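You operate a simulated robot arm through the tools that you are given. There is no shell and no other tool.

The job below is to be done with a simulated robot arm. You get a single attempt, and the scene is never put back.

Task
Try both plug gauges in the sleeve in the grey holder and sort it by the result.
Fine: green in and red out is PASS, green out REWORK, red in SCRAP; stand the gauges back; the other sleeves stay.

The check looks at the end state, three seconds after you hand in, the way a careful person would. Anything else that was tipped, shoved, dropped, spilled or broken makes it a failure.

Robot
A 7-joint arm with a two-finger parallel gripper, fixed in place. Base frame: the origin is at the foot of the arm, x ahead of it, y to its left, z up; the work surface is at about z = 850. Readings come in mm, degrees, newtons and seconds.
Its first joint turns from -166.0 to 166.0 degrees. Payload 4.4 kg.
The tool frame sits at the grasp point between the pads (the TCP): z along the fingers, y along the line on which they close. The tips reach 23 mm beyond it. Largest opening 94 mm; finger width 38, thickness 10; the body of the gripper, 54 by 96 mm, starts 39 mm behind the TCP.
Orientation is that of the tool frame in the base frame, as a unit quaternion [x, y, z, w]. With the fingers straight down and closing along the base's y, the tool's x points along the base's -x, its y along +y and its z along -z.

Tools
- The arm moves only by the tool jog_arm. Its argument "plan" is a list of rows, each a list of 3 entries, a list of its own where there are three numbers: the shift along the base's x, y, z in mm, then the turn, a rotation vector about the base's x, y, z in degrees, then the opening, from 0 (shut) to 1 (fully open). In form: [[[dx, dy, dz], [wx, wy, wz], jaw], ...]. A call has 1 to 20 rows; each row is the pose to reach, as a shift and turn from the pose commanded when the call began. Rows are played at 5 a second. More than 50 mm and 8.6 degrees between two rows, or a gripper value outside its range, and nothing of the call is played. A pose out of reach is approached as far as the arm can. The call stops where the force on the tool passes 40 N (or 10 N more than at its start, if that is more) or the arm is blocked; 0.2 s more then pass. Each finger travels about 72 mm/s and halts on what it meets, pressing with about 26 N; the grip force reading is that of the motor and also rises with nothing between the fingers. The clock runs only during rows and for 0.2 s after the last one: add rows that repeat a pose to give the fingers time. The reply holds the time, the measured pose of the TCP, the force on the tool along the base axes, the opening and the grip force, in the units named above and with some noise, with the torque about the TCP (base axes, N m) and any sound that the robot's microphone picked up, and new pictures: "show" is both (left out), scene, wrist or none.
- Cameras (640 x 400 px; columns grow to the right, rows downward): "scene" is fixed at [48.4, 500.7, 1432]; the picture's right is [-0.12, -0.99, 0.00], its down [-0.49, 0.06, -0.87] and it looks along [0.87, -0.10, -0.49] (base axes); focal length 324 px, centre (320, 200). "wrist" rides on the gripper at [86, 16, -75] in the tool frame; the picture's right is [-0.18, 0.98, 0.00], its down [-0.58, -0.11, -0.81] and it looks along [-0.79, -0.15, 0.59] (tool axes); focal length 243 px, centre (320, 200). There is no depth. A picture from a camera that has moved, and an enlarged one, comes with that camera's place and axes in the base frame and with its lens.
- zoom(camera, box): a new picture of the part [left, top, right, bottom] of that camera's present view, enlarged. No time passes.
- sign_off(): hands the job in; it is judged then, once.

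Nothing tells you positions but the pictures and the camera data. Unless the task says otherwise, let go and move clear before handing in.

The tools are called by a JSON object that holds its "name" and its "arguments". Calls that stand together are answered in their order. jog_arm: Moves the arm, as the interface text tells. Its arguments: {"type":"object","properties":{"plan":{"type":"array","items":{"type":"array"}},"show":{"type":"string","enum":["both","scene","wrist","none"]}},"required":["plan"]} The other tools are called the same way: zoom (camera, box) takes an enlarged picture of a part of a camera's view; sign_off () hands the job in.

At the start:

```text
t: 0.0
position: [829.5, 221.2, 1147.0]
ee_rot: [0.0, 1.0, 0.0, 0.0]
ft_force: [-0.4, 0.4, 0.5]
wrist_torque: [0.0, -0.02, -0.01]
width: 93.9
grip_force: 0.0
```

scene: 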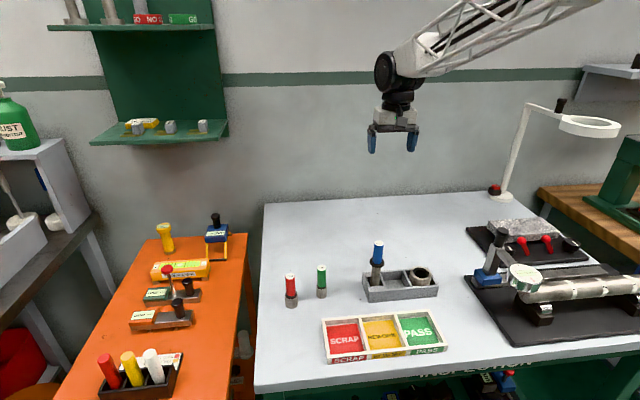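
wrist: 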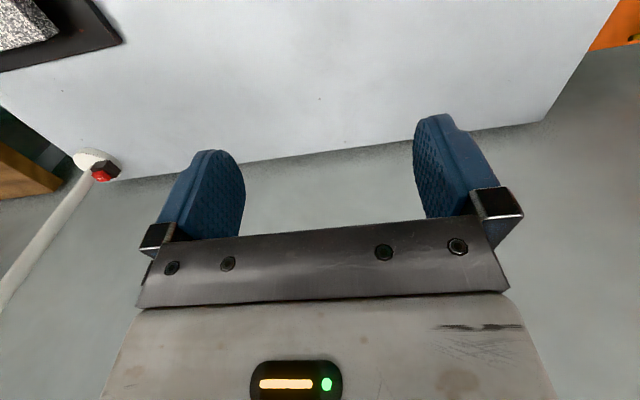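

I see a white bench with a red and a green gauge, a grey holder with a sleeve (and a blue-topped item), and a three-bin tray SCRAP/REWORK/PASS. I'll zoom in to see the details before moving.

{"name": "zoom", "arguments": {"camera": "scene", "box": [270, 220, 460, 370]}}

{"name": "zoom", "arguments": {"camera": "scene", "box": [350, 230, 450, 310]}}

{"name": "zoom", "arguments": {"camera": "scene", "box": [270, 250, 350, 314]}}

{"name": "zoom", "arguments": {"camera": "scene", "box": [80, 200, 260, 400]}}

{"name": "zoom", "arguments": {"camera": "scene", "box": [40, 0, 240, 150]}}

```text
2.67 times, centred on (365, 295) of scene
camera zoom: at [48.4, 500.7, 1432.0], right [-0.12, -0.99, 0.0], down [-0.49, 0.06, -0.87], along [0.87, -0.1, -0.49], focal length 864 px, centre (200, -53)
```

zoom: 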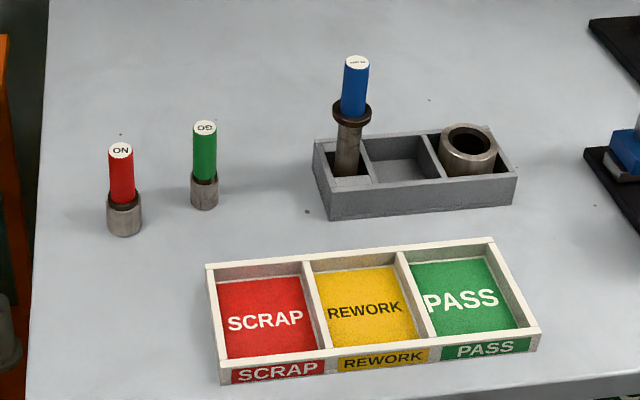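

```text
5.00 times, centred on (400, 270) of scene
camera zoom: at [48.4, 500.7, 1432.0], right [-0.12, -0.99, 0.0], down [-0.49, 0.06, -0.87], along [0.87, -0.1, -0.49], focal length 1619 px, centre (-80, -150)
```

zoom: 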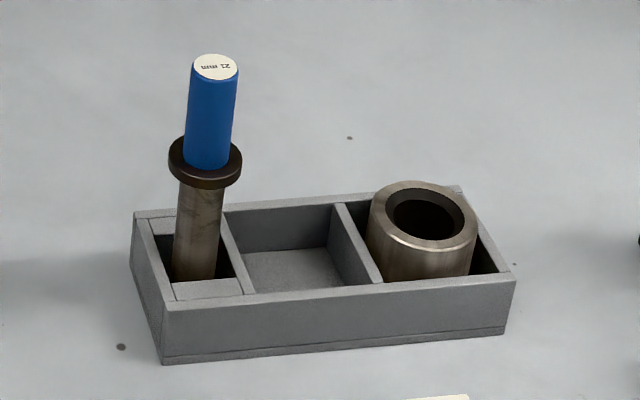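

```text
6.25 times, centred on (310, 282) of scene
camera zoom: at [48.4, 500.7, 1432.0], right [-0.12, -0.99, 0.0], down [-0.49, 0.06, -0.87], along [0.87, -0.1, -0.49], focal length 2024 px, centre (382, -312)
```

zoom: 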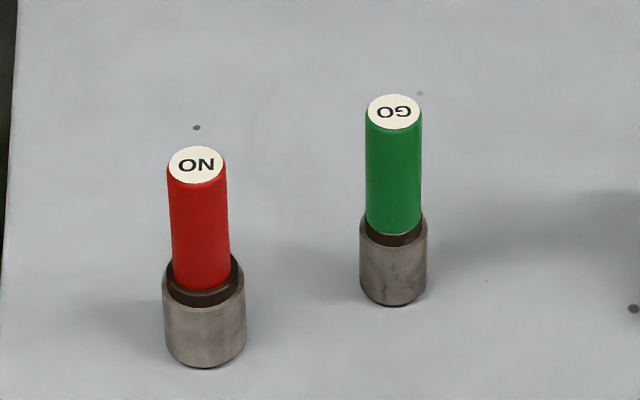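

```text
2.00 times, centred on (170, 300) of scene
camera zoom: at [48.4, 500.7, 1432.0], right [-0.12, -0.99, 0.0], down [-0.49, 0.06, -0.87], along [0.87, -0.1, -0.49], focal length 648 px, centre (620, 0)
```

zoom: 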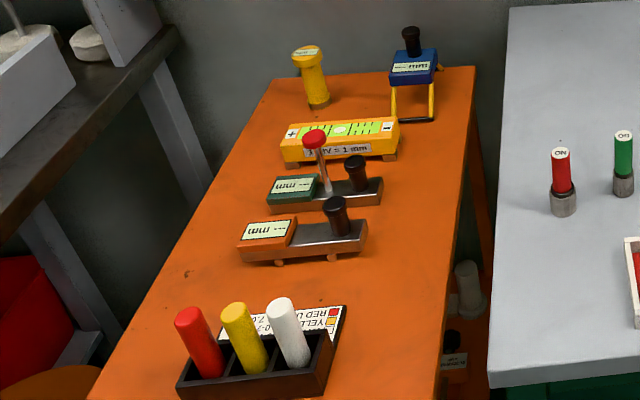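

```text
2.67 times, centred on (140, 75) of scene
camera zoom: at [48.4, 500.7, 1432.0], right [-0.12, -0.99, 0.0], down [-0.49, 0.06, -0.87], along [0.87, -0.1, -0.49], focal length 864 px, centre (800, 533)
```

zoom: 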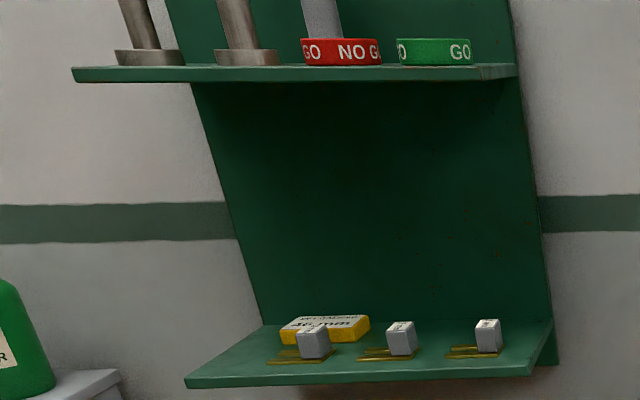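

The bench holds a green GO gauge near (612, 428) and a red NO gauge near (592, 502), both standing about 85 mm tall. The sleeve is in the right cell of the grey holder near (607, 189), and the tray is in front of it. I'll move above the green gauge and check it with the wrist camera.

{"name": "jog_arm", "arguments": {"plan": [[[-27, 26, -13], [0, 0, 0], 0.9], [[-54, 52, -27], [0, 0, 0], 0.8], [[-81, 78, -40], [0, 0, 0], 0.7], [[-109, 104, -54], [0, 0, 0], 0.6], [[-136, 130, -67], [0, 0, 0], 0.5], [[-163, 155, -80], [0, 0, 0], 0.5], [[-190, 181, -94], [0, 0, 0], 0.5], [[-217.1, 207, -107], [0, 0, 0], 0.5], [[-217.1, 207, -107], [0, 0, 0], 0.5]]}}

```text
t: 2.0
position: [613.9, 427.6, 1041.2]
ee_rot: [-0.001, 1.0, 0.0, 0.0]
ft_force: [-0.9, -1.1, 0.5]
wrist_torque: [0.0, -0.01, 0.01]
width: 47.1
grip_force: 0.1
camera wrist: at [526.8, 444.3, 1113.6], right [0.18, 0.98, 0.0], down [0.58, -0.11, 0.81], along [0.79, -0.15, -0.59], focal length 243 px, centre (320, 200)
```

scene: 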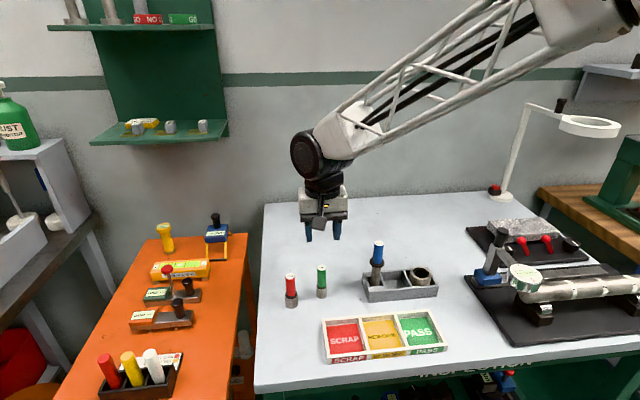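
wrist: 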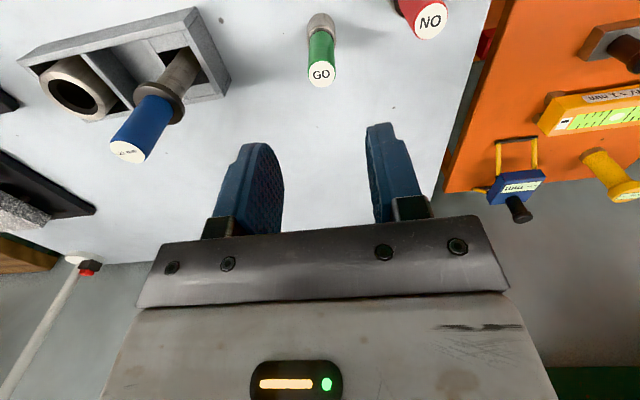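

The wrist view confirms the green gauge is close to straight below the gripper. I'll zoom in to refine its position and the sleeve's before going down.

{"name": "zoom", "arguments": {"camera": "wrist", "box": [280, 0, 376, 100]}}

{"name": "zoom", "arguments": {"camera": "wrist", "box": [10, 0, 240, 180]}}

{"name": "zoom", "arguments": {"camera": "wrist", "box": [380, 0, 476, 60]}}

```text
4.00 times, centred on (328, 50) of wrist
camera zoom: at [526.8, 444.3, 1113.6], right [0.18, 0.98, 0.0], down [0.58, -0.11, 0.81], along [0.79, -0.15, -0.59], focal length 970 px, centre (288, 800)
```

zoom: 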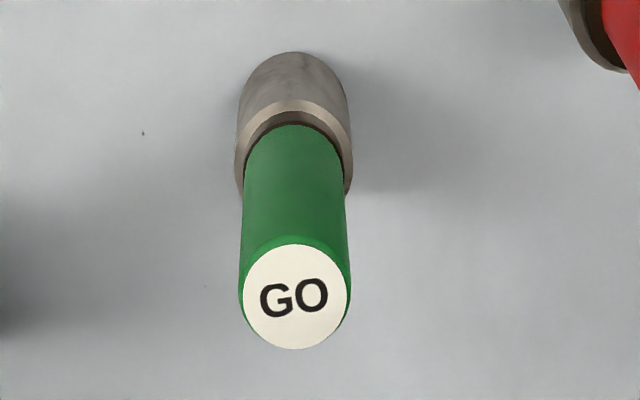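

```text
2.22 times, centred on (125, 90) of wrist
camera zoom: at [526.8, 444.3, 1113.6], right [0.18, 0.98, 0.0], down [0.58, -0.11, 0.81], along [0.79, -0.15, -0.59], focal length 539 px, centre (753, 444)
```

zoom: 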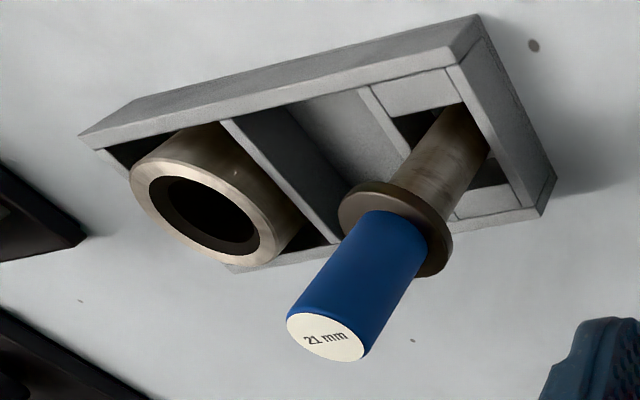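

```text
6.67 times, centred on (428, 30) of wrist
camera zoom: at [526.8, 444.3, 1113.6], right [0.18, 0.98, 0.0], down [0.58, -0.11, 0.81], along [0.79, -0.15, -0.59], focal length 1618 px, centre (-400, 1333)
```

zoom: 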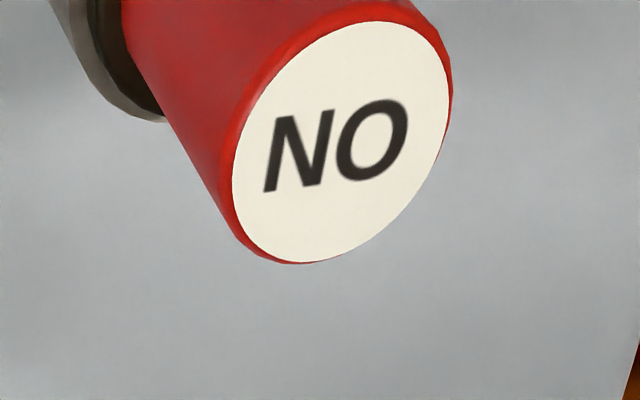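

The green gauge axis reads about (613.5, 429). I'll lower the open fingers around its handle, shifting about 1 mm, and check before closing.

{"name": "jog_arm", "arguments": {"plan": [[[1, 0.6, -35], [0, 0, 0], 0.5], [[1, 0.6, -70], [0, 0, 0], 0.5], [[1, 0.6, -100], [0, 0, 0], 0.5], [[1, 0.6, -120], [0, 0, 0], 0.5], [[1, 0.6, -128], [0, 0, 0], 0.5], [[1, 0.6, -128], [0, 0, 0], 0.5]]}}

```text
t: 3.4
position: [613.1, 427.8, 912.8]
ee_rot: [0.0, 1.0, 0.001, 0.0]
ft_force: [0.0, -1.1, -0.2]
wrist_torque: [-0.02, -0.02, -0.01]
width: 47.1
grip_force: 0.1
camera wrist: at [526.8, 444.2, 984.6], right [0.18, 0.98, 0.0], down [0.58, -0.11, 0.81], along [0.79, -0.15, -0.59], focal length 243 px, centre (320, 200)
```

scene: 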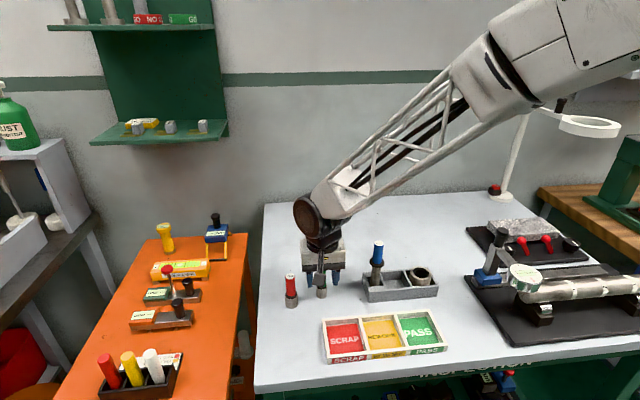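
wrist: 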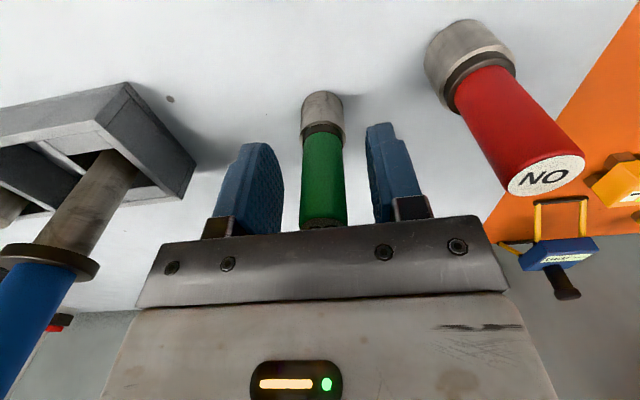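

The handle sits between the pads with no contact. I'll zoom in to check the centring in x before closing.

{"name": "zoom", "arguments": {"camera": "wrist", "box": [240, 70, 400, 240]}}

{"name": "zoom", "arguments": {"camera": "scene", "box": [280, 230, 360, 310]}}

```text
2.35 times, centred on (320, 155) of wrist
camera zoom: at [526.8, 444.2, 984.6], right [0.18, 0.98, 0.0], down [0.58, -0.11, 0.81], along [0.79, -0.15, -0.59], focal length 571 px, centre (320, 306)
```

zoom: 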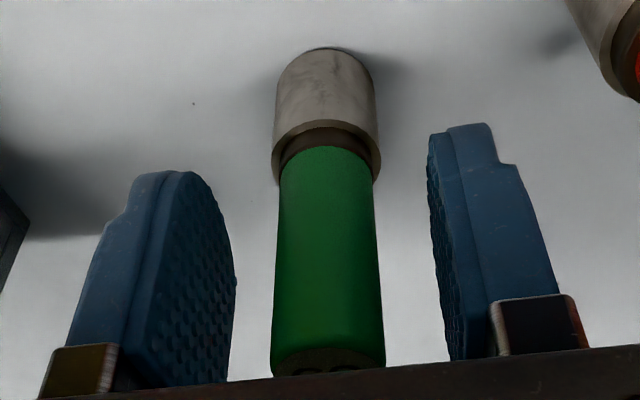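

```text
5.00 times, centred on (320, 270) of scene
camera zoom: at [48.4, 500.7, 1432.0], right [-0.12, -0.99, 0.0], down [-0.49, 0.06, -0.87], along [0.87, -0.1, -0.49], focal length 1619 px, centre (320, -150)
```

zoom: 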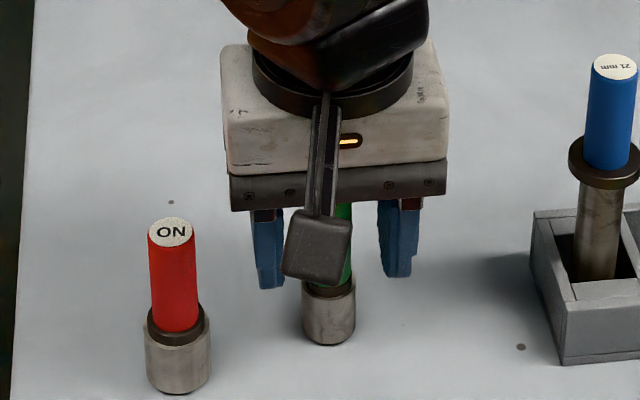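

The gauge axis is about 1 mm further in +x and +y than the TCP. I'll correct that, close on the handle and check the grip.

{"name": "jog_arm", "arguments": {"plan": [[[0.8, 1.0, 0], [0, 0, 0], 0.5], [[0.8, 1.0, 0], [0, 0, 0], 0.35], [[0.8, 1.0, 0], [0, 0, 0], 0.2], [[0.8, 1.0, 0], [0, 0, 0], 0.0], [[0.8, 1.0, 0], [0, 0, 0], 0.0], [[0.8, 1.0, 0], [0, 0, 0], 0.0]]}}

```text
t: 4.8
position: [613.4, 427.8, 912.5]
ee_rot: [0.0, 1.0, 0.0, 0.0]
ft_force: [-0.2, 0.9, 0.4]
wrist_torque: [0.04, 0.0, -0.06]
width: 20.5
grip_force: 26.3
camera wrist: at [527.8, 445.1, 984.5], right [0.18, 0.98, 0.0], down [0.58, -0.11, 0.81], along [0.79, -0.15, -0.59], focal length 243 px, centre (320, 200)
```

scene: 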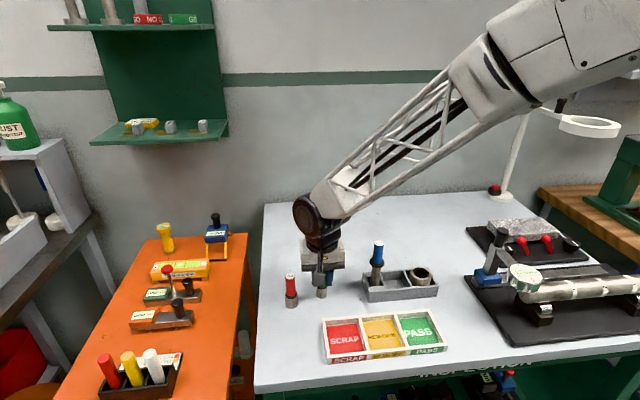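
wrist: 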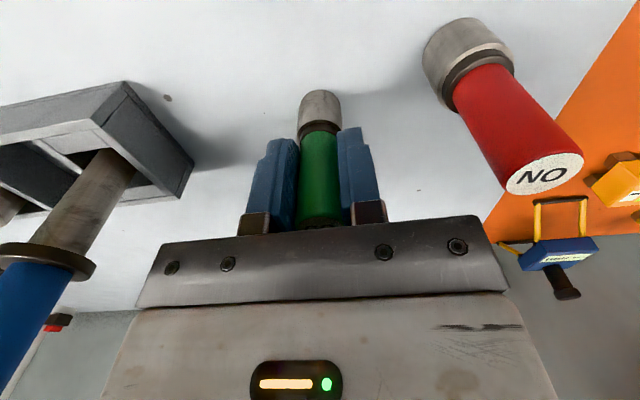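

The green gauge is gripped at 20.5 mm with full grip force. I'll lift it above the blue plug's top (about z 998) and carry it over the sleeve.

{"name": "jog_arm", "arguments": {"plan": [[[0, 0, 20], [0, 0, 0], 0], [[0, 0, 60], [0, 0, 0], 0], [[0, 0, 105], [0, 0, 0], 0], [[0, 0, 145], [0, 0, 0], 0], [[0, 0, 178], [0, 0, 0], 0], [[-1, -35, 178], [0, 0, 0], 0], [[-2, -75, 178], [0, 0, 0], 0], [[-3, -115, 178], [0, 0, 0], 0], [[-5, -155, 178], [0, 0, 0], 0], [[-6, -195, 178], [0, 0, 0], 0], [[-7, -225, 178], [0, 0, 0], 0], [[-7, -240, 178], [0, 0, 0], 0], [[-7, -240, 160], [0, 0, 0], 0], [[-7, -240, 125], [0, 0, 0], 0], [[-7, -240, 100], [0, 0, 0], 0], [[-7, -240, 100], [0, 0, 0], 0]]}}

```text
t: 8.2
position: [608.2, 188.0, 1012.3]
ee_rot: [0.0, 1.0, 0.0, 0.0]
ft_force: [-0.3, 0.0, -2.0]
wrist_torque: [0.01, 0.01, 0.01]
width: 20.4
grip_force: 25.5
camera wrist: at [522.1, 203.7, 1084.8], right [0.18, 0.98, 0.0], down [0.58, -0.11, 0.81], along [0.79, -0.15, -0.59], focal length 243 px, centre (320, 200)
```

scene: 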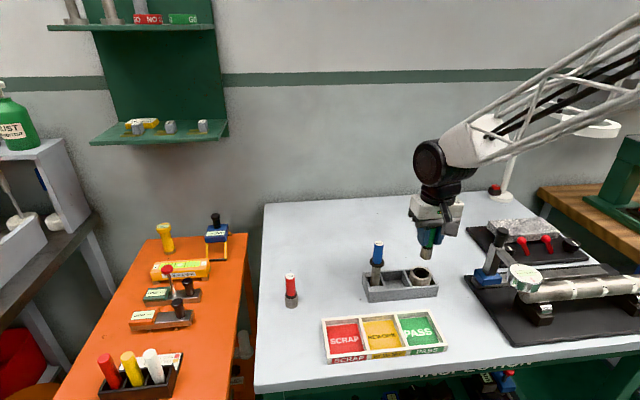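
wrist: 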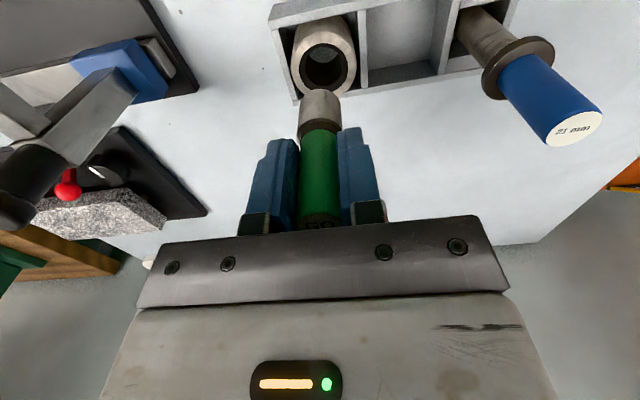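

The gauge is held above the sleeve. I'll zoom in with both cameras to measure the sleeve's bore centre against the gauge.

{"name": "zoom", "arguments": {"camera": "wrist", "box": [272, 0, 376, 130]}}

{"name": "zoom", "arguments": {"camera": "scene", "box": [380, 215, 460, 305]}}

```text
3.08 times, centred on (324, 65) of wrist
camera zoom: at [522.1, 203.7, 1084.8], right [0.18, 0.98, 0.0], down [0.58, -0.11, 0.81], along [0.79, -0.15, -0.59], focal length 746 px, centre (308, 615)
```

zoom: 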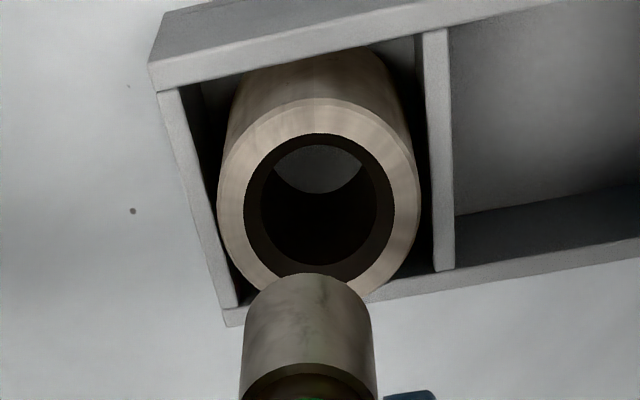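

```text
4.44 times, centred on (420, 260) of scene
camera zoom: at [48.4, 500.7, 1432.0], right [-0.12, -0.99, 0.0], down [-0.49, 0.06, -0.87], along [0.87, -0.1, -0.49], focal length 1439 px, centre (-124, -67)
```

zoom: 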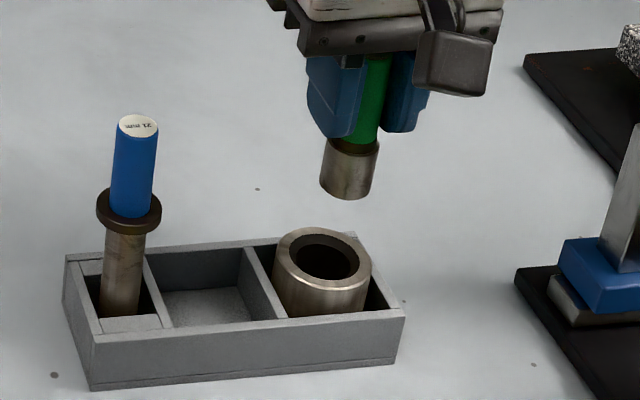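

The bore centre is about 2.5 mm further in +y than the gauge axis, and the bore looks about 29 mm with a wide chamfer. I'll correct that, lower to just above the sleeve and measure again.

{"name": "jog_arm", "arguments": {"plan": [[[0.5, 2.5, 0], [0, 0, 0], 0], [[0.5, 2.5, -18], [0, 0, 0], 0], [[0.5, 2.5, -35], [0, 0, 0], 0], [[0.5, 2.5, -35], [0, 0, 0], 0]]}}

{"name": "zoom", "arguments": {"camera": "wrist", "box": [260, 30, 380, 130]}}

{"name": "zoom", "arguments": {"camera": "scene", "box": [390, 230, 450, 300]}}

```text
t: 9.2
position: [608.0, 190.1, 976.5]
ee_rot: [0.0, 1.0, 0.0, 0.0]
ft_force: [-0.5, 0.0, -1.4]
wrist_torque: [0.0, 0.03, -0.03]
width: 20.5
grip_force: 26.0
camera wrist: at [521.9, 205.8, 1049.5], right [0.18, 0.98, 0.0], down [0.58, -0.11, 0.81], along [0.79, -0.15, -0.59], focal length 243 px, centre (320, 200)
```

scene: 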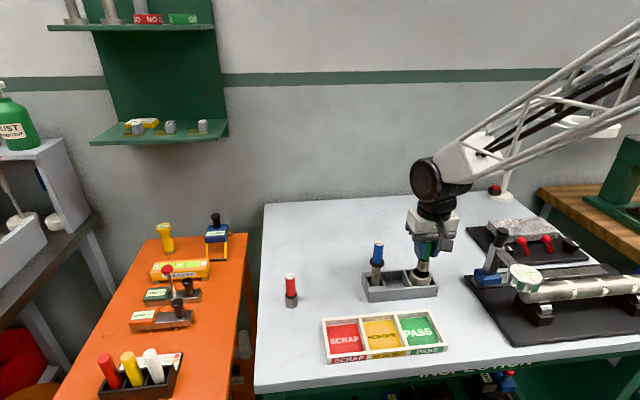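
wrist: 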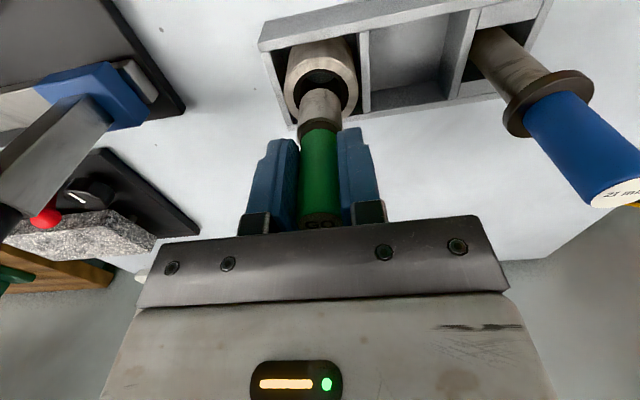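

```text
4.00 times, centred on (320, 80) of wrist
camera zoom: at [521.9, 205.8, 1049.5], right [0.18, 0.98, 0.0], down [0.58, -0.11, 0.81], along [0.79, -0.15, -0.59], focal length 970 px, centre (320, 680)
```

zoom: 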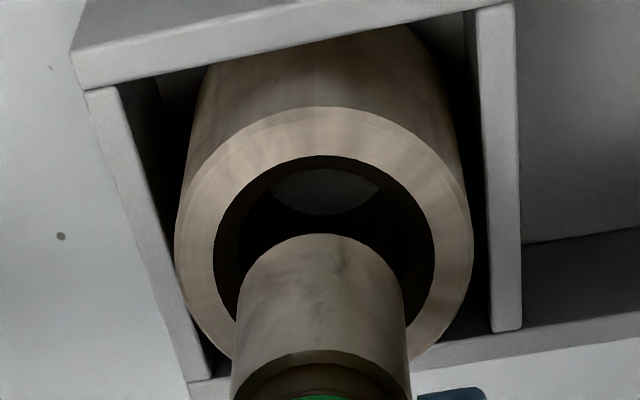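

```text
5.71 times, centred on (420, 265) of scene
camera zoom: at [48.4, 500.7, 1432.0], right [-0.12, -0.99, 0.0], down [-0.49, 0.06, -0.87], along [0.87, -0.1, -0.49], focal length 1850 px, centre (-251, -171)
```

zoom: 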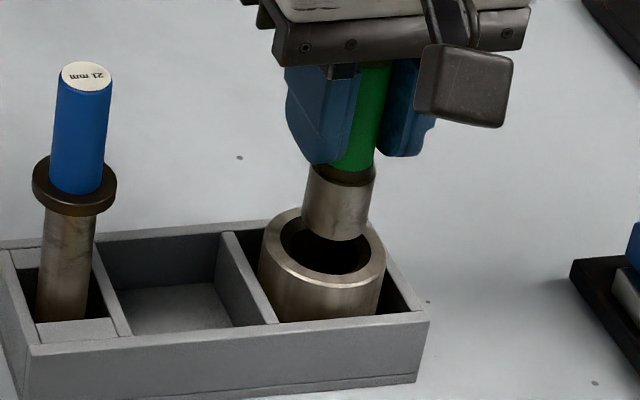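

The gauge hangs about 18 mm above the sleeve and is nearly aligned. I'll take tighter zooms to measure the remaining offset before inserting.

{"name": "zoom", "arguments": {"camera": "scene", "box": [404, 246, 440, 290]}}

{"name": "zoom", "arguments": {"camera": "wrist", "box": [280, 40, 364, 124]}}

```text
9.09 times, centred on (422, 268) of scene
camera zoom: at [48.4, 500.7, 1432.0], right [-0.12, -0.99, 0.0], down [-0.49, 0.06, -0.87], along [0.87, -0.1, -0.49], focal length 2944 px, centre (-607, -418)
```

zoom: 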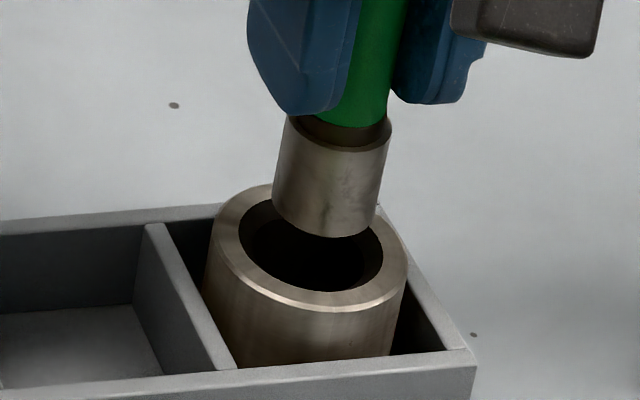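

```text
4.76 times, centred on (322, 82) of wrist
camera zoom: at [521.9, 205.8, 1049.5], right [0.18, 0.98, 0.0], down [0.58, -0.11, 0.81], along [0.79, -0.15, -0.59], focal length 1155 px, centre (310, 762)
```

zoom: 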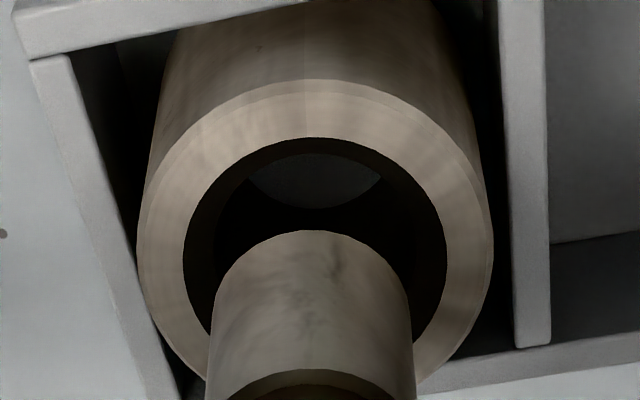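

The bore centre is about +3 mm in x and +0.4 mm in y from the gauge, and the sleeve top is near z 897. I'll apply that and lower slowly into the mouth of the bore, watching the force.

{"name": "jog_arm", "arguments": {"plan": [[[3.2, 0.4, 0], [0, 0, 0], 0], [[3.2, 0.4, -8], [0, 0, 0], 0], [[3.2, 0.4, -14], [0, 0, 0], 0], [[3.2, 0.4, -18], [0, 0, 0], 0], [[3.2, 0.4, -21], [0, 0, 0], 0], [[3.2, 0.4, -24], [0, 0, 0], 0], [[3.2, 0.4, -27], [0, 0, 0], 0], [[3.2, 0.4, -27], [0, 0, 0], 0]]}}

{"name": "zoom", "arguments": {"camera": "wrist", "box": [270, 50, 370, 140]}}

{"name": "zoom", "arguments": {"camera": "scene", "box": [400, 246, 440, 296]}}

```text
t: 11.0
position: [611.3, 192.0, 949.6]
ee_rot: [0.0, 1.0, 0.0, -0.001]
ft_force: [-0.2, 0.2, -2.3]
wrist_torque: [0.01, -0.01, 0.0]
width: 20.2
grip_force: 25.9
camera wrist: at [525.3, 207.9, 1022.6], right [0.18, 0.98, 0.0], down [0.58, -0.11, 0.81], along [0.79, -0.15, -0.59], focal length 243 px, centre (320, 200)
```

scene: 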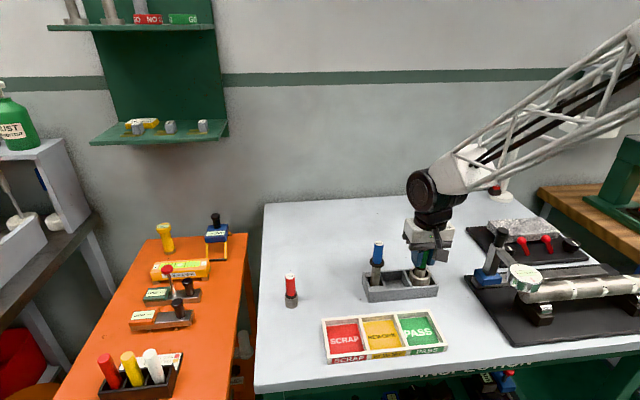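
wrist: 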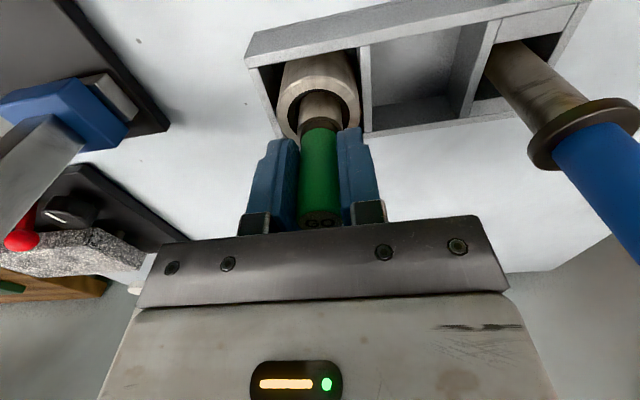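

```text
4.44 times, centred on (320, 95) of wrist
camera zoom: at [525.3, 207.9, 1022.6], right [0.18, 0.98, 0.0], down [0.58, -0.11, 0.81], along [0.79, -0.15, -0.59], focal length 1078 px, centre (320, 667)
```

zoom: 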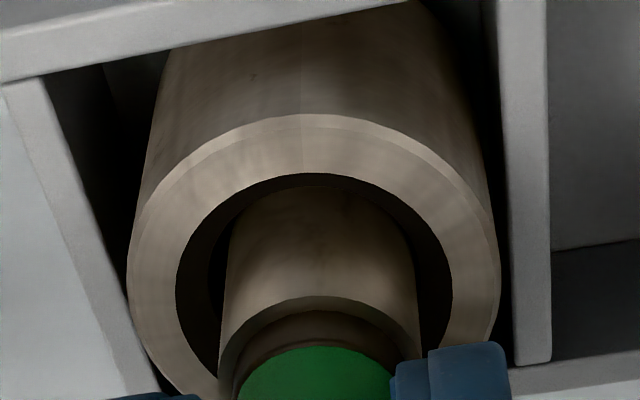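

```text
8.00 times, centred on (420, 271) of scene
camera zoom: at [48.4, 500.7, 1432.0], right [-0.12, -0.99, 0.0], down [-0.49, 0.06, -0.87], along [0.87, -0.1, -0.49], focal length 2591 px, centre (-480, -368)
```

zoom: 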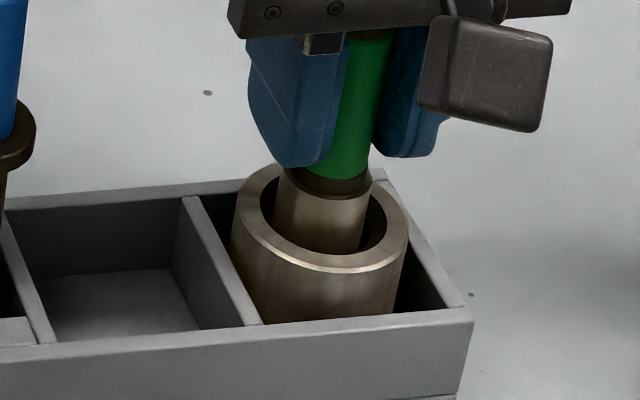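

The green plug is about 10 mm into the mouth with no contact force, and sits about 0.8 mm too far in +y. I'll trim that and keep lowering to see whether the plug goes fully in.

{"name": "jog_arm", "arguments": {"plan": [[[0, -0.8, 0], [0, 0, 0], 0], [[0, -0.8, -3], [0, 0, 0], 0], [[0, -0.8, -6], [0, 0, 0], 0], [[0, -0.8, -9], [0, 0, 0], 0], [[0, -0.8, -12], [0, 0, 0], 0], [[0, -0.8, -15], [0, 0, 0], 0], [[0, -0.8, -18], [0, 0, 0], 0], [[0, -0.8, -18], [0, 0, 0], 0]]}}

{"name": "zoom", "arguments": {"camera": "scene", "box": [400, 246, 440, 296]}}

{"name": "zoom", "arguments": {"camera": "wrist", "box": [270, 60, 370, 150]}}

```text
t: 12.8
position: [610.8, 190.5, 931.9]
ee_rot: [0.0, 1.0, -0.001, 0.0]
ft_force: [0.1, 0.3, -1.5]
wrist_torque: [0.0, 0.0, -0.01]
width: 20.3
grip_force: 26.1
camera wrist: at [525.1, 207.0, 1004.4], right [0.18, 0.98, 0.0], down [0.58, -0.11, 0.81], along [0.79, -0.15, -0.59], focal length 243 px, centre (320, 200)
```

scene: 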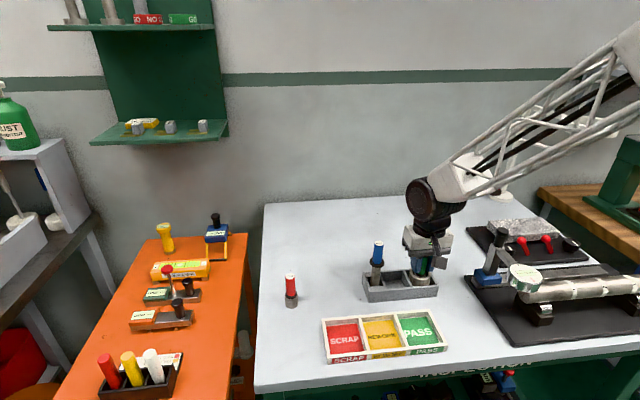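
wrist: 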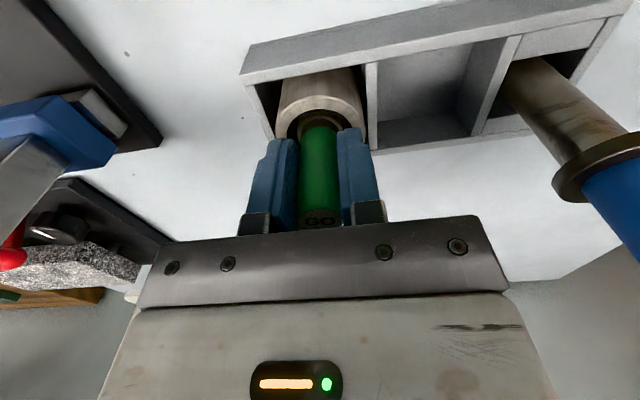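

```text
8.00 times, centred on (420, 271) of scene
camera zoom: at [48.4, 500.7, 1432.0], right [-0.12, -0.99, 0.0], down [-0.49, 0.06, -0.87], along [0.87, -0.1, -0.49], focal length 2591 px, centre (-480, -368)
```

zoom: 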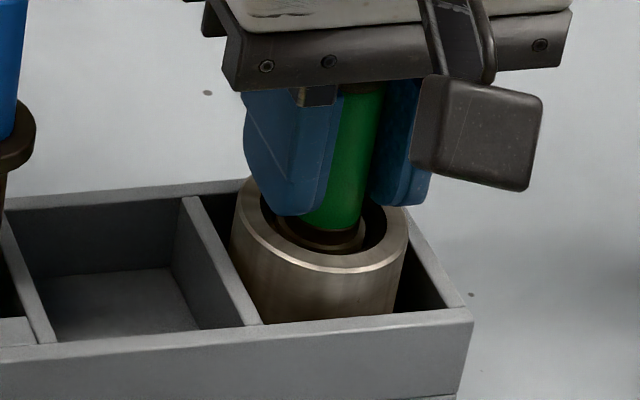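

```text
4.44 times, centred on (320, 105) of wrist
camera zoom: at [525.1, 207.0, 1004.4], right [0.18, 0.98, 0.0], down [0.58, -0.11, 0.81], along [0.79, -0.15, -0.59], focal length 1078 px, centre (320, 622)
```

zoom: 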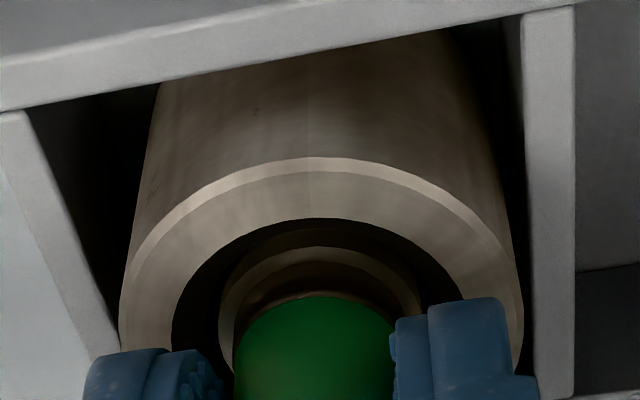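

The green plug has slid fully into the bore, with force still at its own weight only. I'll go 5 mm deeper to be sure, then withdraw straight up and carry it back towards its place.

{"name": "jog_arm", "arguments": {"plan": [[[0, 0, -3], [0, 0, 0], 0], [[0, 0, -5], [0, 0, 0], 0], [[0, 0, -5], [0, 0, 0], 0]], "show": "none"}}

```text
t: 13.6
position: [610.9, 190.6, 925.1]
ee_rot: [0.0, 1.0, 0.001, 0.0]
ft_force: [-0.1, -0.7, -1.6]
wrist_torque: [0.0, -0.03, -0.05]
width: 20.0
grip_force: 26.1
```

Green goes in freely to about 33 mm with no resistance. I'll withdraw it slowly at first and check the sleeve stays put.

{"name": "jog_arm", "arguments": {"plan": [[[0, 0, 6], [0, 0, 0], 0], [[0, 0, 14], [0, 0, 0], 0], [[0, 0, 24], [0, 0, 0], 0], [[0, 0, 36], [0, 0, 0], 0], [[0, 0, 50], [0, 0, 0], 0], [[0, 0, 80], [0, 0, 0], 0], [[0, 0, 120], [0, 0, 0], 0], [[0, 0, 163], [0, 0, 0], 0], [[0, 0, 163], [0, 0, 0], 0]]}}

{"name": "zoom", "arguments": {"camera": "scene", "box": [350, 230, 450, 310]}}

{"name": "zoom", "arguments": {"camera": "wrist", "box": [250, 0, 390, 110]}}

```text
t: 15.6
position: [609.8, 189.8, 1091.8]
ee_rot: [-0.001, 1.0, 0.0, 0.0]
ft_force: [0.6, 0.0, -1.9]
wrist_torque: [0.0, -0.02, -0.03]
width: 20.3
grip_force: 26.4
camera wrist: at [524.4, 206.7, 1163.9], right [0.18, 0.98, 0.0], down [0.58, -0.11, 0.81], along [0.79, -0.15, -0.59], focal length 243 px, centre (320, 200)
```

scene: 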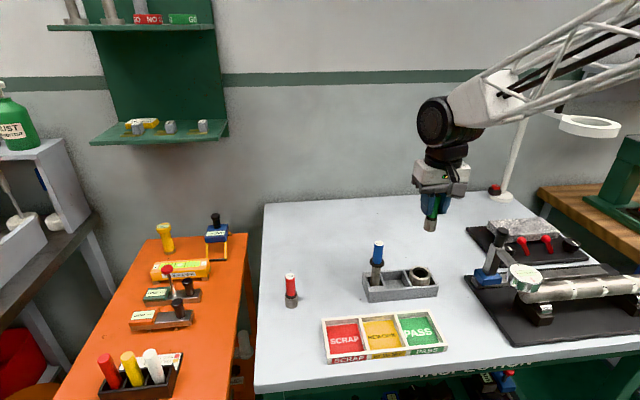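
wrist: 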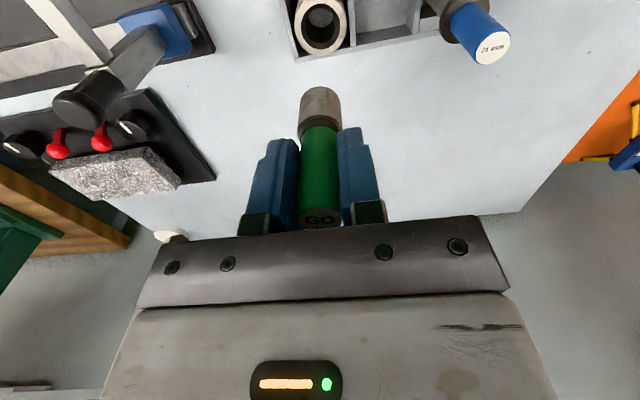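

```text
5.00 times, centred on (400, 270) of scene
camera zoom: at [48.4, 500.7, 1432.0], right [-0.12, -0.99, 0.0], down [-0.49, 0.06, -0.87], along [0.87, -0.1, -0.49], focal length 1619 px, centre (-80, -150)
```

zoom: 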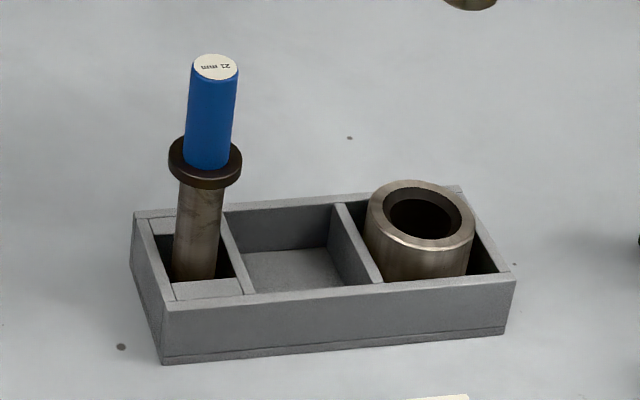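

```text
3.64 times, centred on (320, 55) of wrist
camera zoom: at [524.4, 206.7, 1163.9], right [0.18, 0.98, 0.0], down [0.58, -0.11, 0.81], along [0.79, -0.15, -0.59], focal length 882 px, centre (320, 727)
```

zoom: 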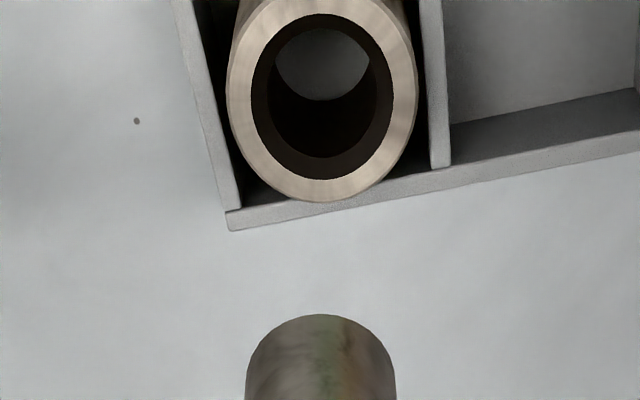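

The sleeve is still seated in its cell and the gauge is clear. Next I'll carry the green gauge back over its original spot and lower it to just above the bench.

{"name": "jog_arm", "arguments": {"plan": [[[0.5, 30, 0], [0, 0, 0], 0], [[1, 70, 0], [0, 0, 0], 0], [[1.5, 110, 0], [0, 0, 0], 0], [[2, 150, 0], [0, 0, 0], 0], [[2.5, 190, 0], [0, 0, 0], 0], [[3, 225, 0], [0, 0, 0], 0], [[3.3, 237.9, 0], [0, 0, 0], 0], [[3.3, 237.9, -40], [0, 0, 0], 0], [[3.3, 237.9, -80], [0, 0, 0], 0], [[3.3, 237.9, -120], [0, 0, 0], 0], [[3.3, 237.9, -150], [0, 0, 0], 0], [[3.3, 237.9, -168], [0, 0, 0], 0], [[3.3, 237.9, -174], [0, 0, 0], 0], [[3.3, 237.9, -174], [0, 0, 0], 0]]}}

{"name": "zoom", "arguments": {"camera": "scene", "box": [270, 250, 350, 314]}}

{"name": "zoom", "arguments": {"camera": "wrist", "box": [240, 70, 400, 240]}}

```text
t: 18.6
position: [614.7, 428.4, 915.7]
ee_rot: [-0.001, 1.0, 0.0, 0.0]
ft_force: [-0.9, -0.3, 3.3]
wrist_torque: [0.0, 0.03, 0.03]
width: 20.2
grip_force: 26.1
camera wrist: at [529.2, 444.8, 988.7], right [0.18, 0.98, 0.0], down [0.58, -0.11, 0.81], along [0.79, -0.15, -0.59], focal length 243 px, centre (320, 200)
```

scene: 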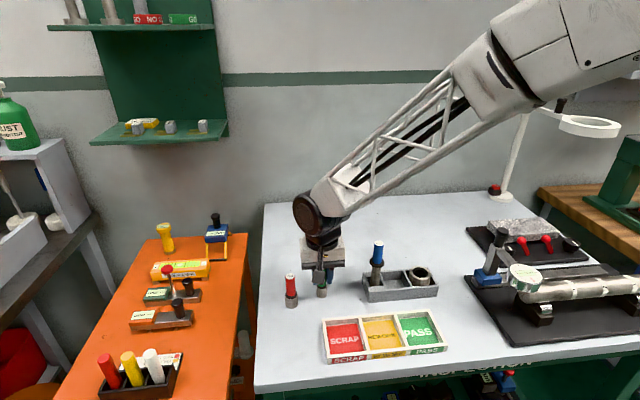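
wrist: 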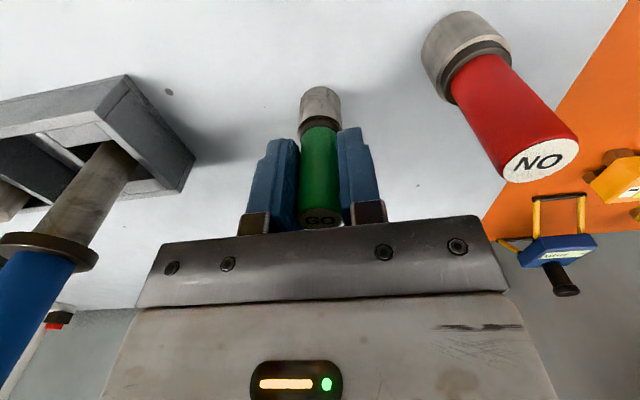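

```text
6.25 times, centred on (310, 282) of scene
camera zoom: at [48.4, 500.7, 1432.0], right [-0.12, -0.99, 0.0], down [-0.49, 0.06, -0.87], along [0.87, -0.1, -0.49], focal length 2024 px, centre (382, -312)
```

zoom: 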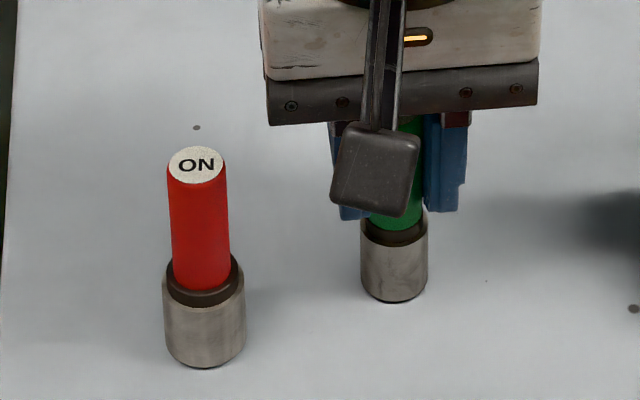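

```text
2.35 times, centred on (320, 155) of wrist
camera zoom: at [529.2, 444.8, 988.7], right [0.18, 0.98, 0.0], down [0.58, -0.11, 0.81], along [0.79, -0.15, -0.59], focal length 571 px, centre (320, 306)
```

zoom: 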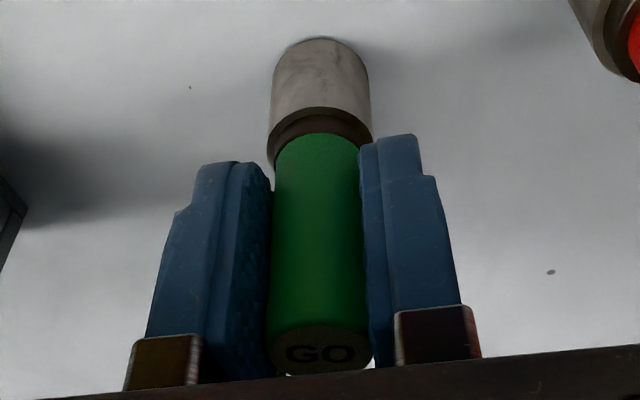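

The gauge hangs about 1–4 mm above its original spot, and may have slipped down slightly in the grip. I'll lower it in small steps and watch for contact.

{"name": "jog_arm", "arguments": {"plan": [[[0, 0, 0], [0, 0, 0], 0], [[0, 0, -1], [0, 0, 0], 0], [[0, 0, -1], [0, 0, 0], 0]], "show": "none"}}

```text
t: 19.4
position: [615.4, 428.3, 915.8]
ee_rot: [-0.001, 1.0, 0.001, 0.001]
ft_force: [5.6, -2.6, 15.0]
wrist_torque: [-0.17, -0.26, 0.03]
width: 20.6
grip_force: 26.2
```

Contact with the bench at about 15 N. I'll ease up slightly to relieve the force, then open the fingers enough to free the handle.

{"name": "jog_arm", "arguments": {"plan": [[[0, 0, 0.8], [0, 0, 0], 0], [[0, 0, 0.8], [0, 0, 0], 0]]}}

{"name": "zoom", "arguments": {"camera": "scene", "box": [270, 250, 350, 314]}}

{"name": "zoom", "arguments": {"camera": "wrist", "box": [240, 70, 400, 240]}}

```text
t: 20.0
position: [613.7, 428.6, 915.8]
ee_rot: [0.0, 1.0, 0.001, 0.0]
ft_force: [4.9, 1.0, 11.7]
wrist_torque: [0.05, -0.22, 0.04]
width: 20.2
grip_force: 26.2
camera wrist: at [528.0, 444.9, 988.5], right [0.18, 0.98, 0.0], down [0.58, -0.11, 0.81], along [0.79, -0.15, -0.59], focal length 243 px, centre (320, 200)
```

scene: 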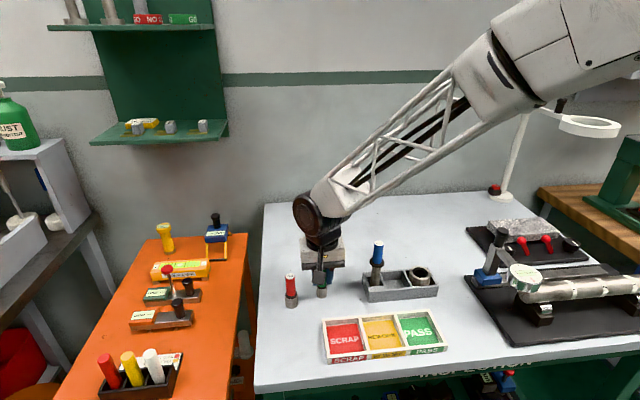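
wrist: 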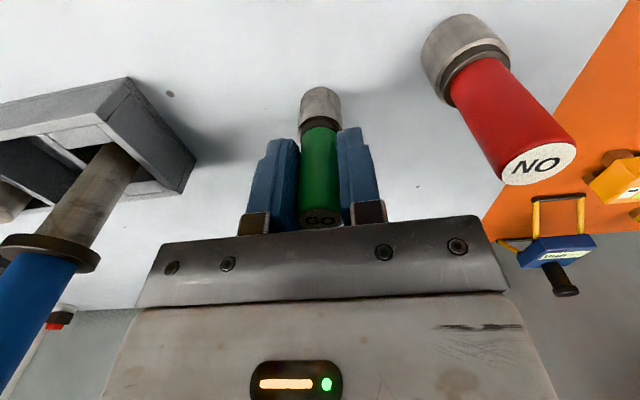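

```text
6.25 times, centred on (310, 282) of scene
camera zoom: at [48.4, 500.7, 1432.0], right [-0.12, -0.99, 0.0], down [-0.49, 0.06, -0.87], along [0.87, -0.1, -0.49], focal length 2024 px, centre (382, -312)
```

zoom: 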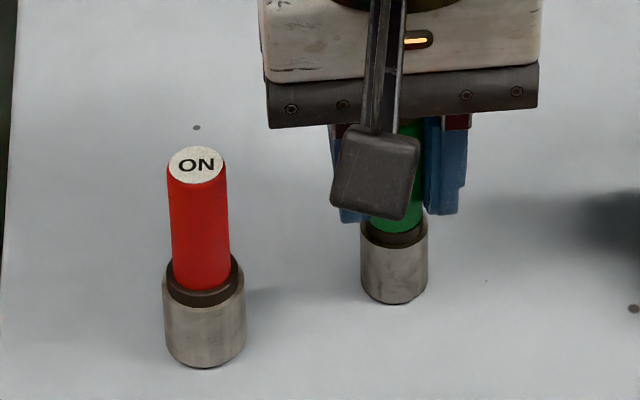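

```text
2.35 times, centred on (320, 155) of wrist
camera zoom: at [528.0, 444.9, 988.5], right [0.18, 0.98, 0.0], down [0.58, -0.11, 0.81], along [0.79, -0.15, -0.59], focal length 571 px, centre (320, 306)
```

zoom: 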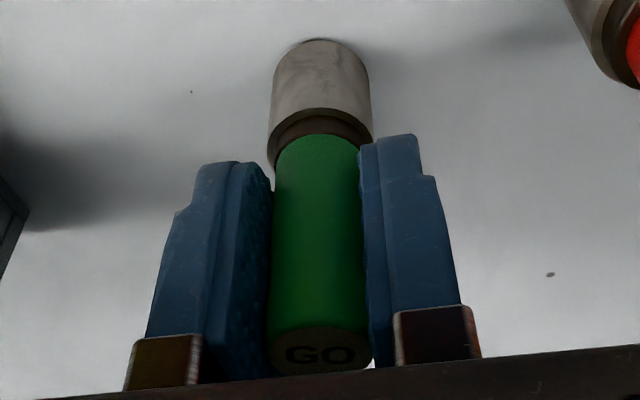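

The gauge rests on the bench upright at its original spot. I'll open to 42 mm, wait, then rise clear.

{"name": "jog_arm", "arguments": {"plan": [[[0, 0, 0.5], [0, 0, 0], 0.3], [[0, 0, 0.5], [0, 0, 0], 0.45], [[0, 0, 0.5], [0, 0, 0], 0.45]]}}

{"name": "zoom", "arguments": {"camera": "wrist", "box": [240, 70, 400, 240]}}

{"name": "zoom", "arguments": {"camera": "scene", "box": [270, 250, 350, 314]}}

```text
t: 20.8
position: [613.3, 428.2, 916.0]
ee_rot: [0.0, 1.0, 0.0, 0.0]
ft_force: [-0.6, -0.5, 0.6]
wrist_torque: [0.0, 0.03, -0.02]
width: 42.2
grip_force: 0.0
camera wrist: at [527.7, 444.8, 988.8], right [0.18, 0.98, 0.0], down [0.58, -0.11, 0.81], along [0.79, -0.15, -0.59], focal length 243 px, centre (320, 200)
```

scene: 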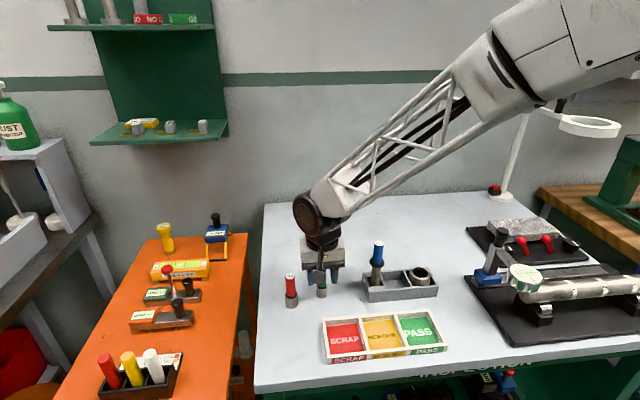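
wrist: 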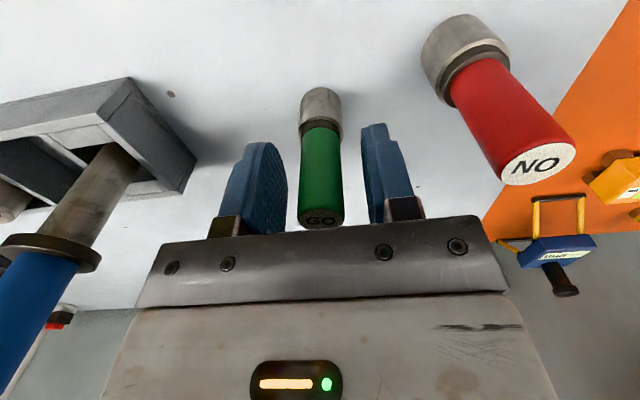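

```text
2.35 times, centred on (320, 155) of wrist
camera zoom: at [527.7, 444.8, 988.8], right [0.18, 0.98, 0.0], down [0.58, -0.11, 0.81], along [0.79, -0.15, -0.59], focal length 571 px, centre (320, 306)
```

zoom: 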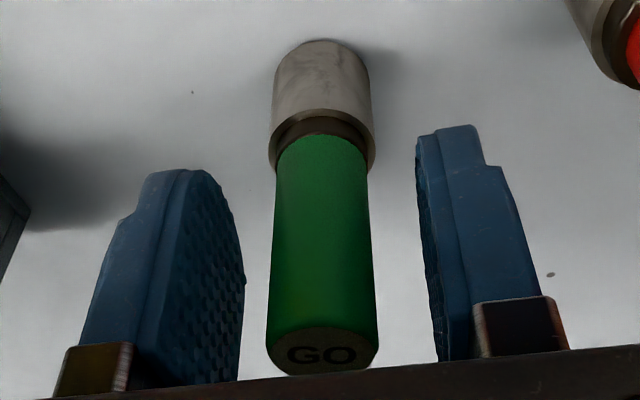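

```text
6.25 times, centred on (310, 282) of scene
camera zoom: at [48.4, 500.7, 1432.0], right [-0.12, -0.99, 0.0], down [-0.49, 0.06, -0.87], along [0.87, -0.1, -0.49], focal length 2024 px, centre (382, -312)
```

zoom: 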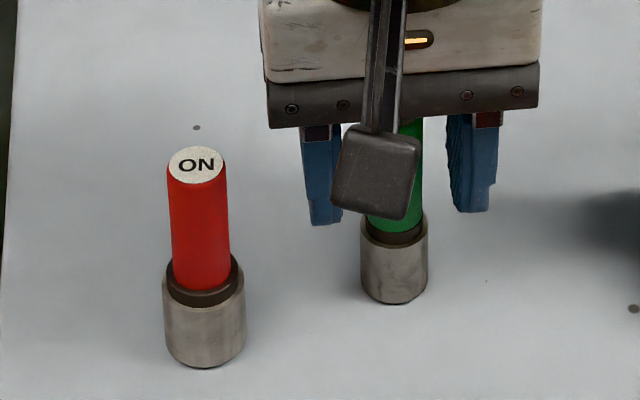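

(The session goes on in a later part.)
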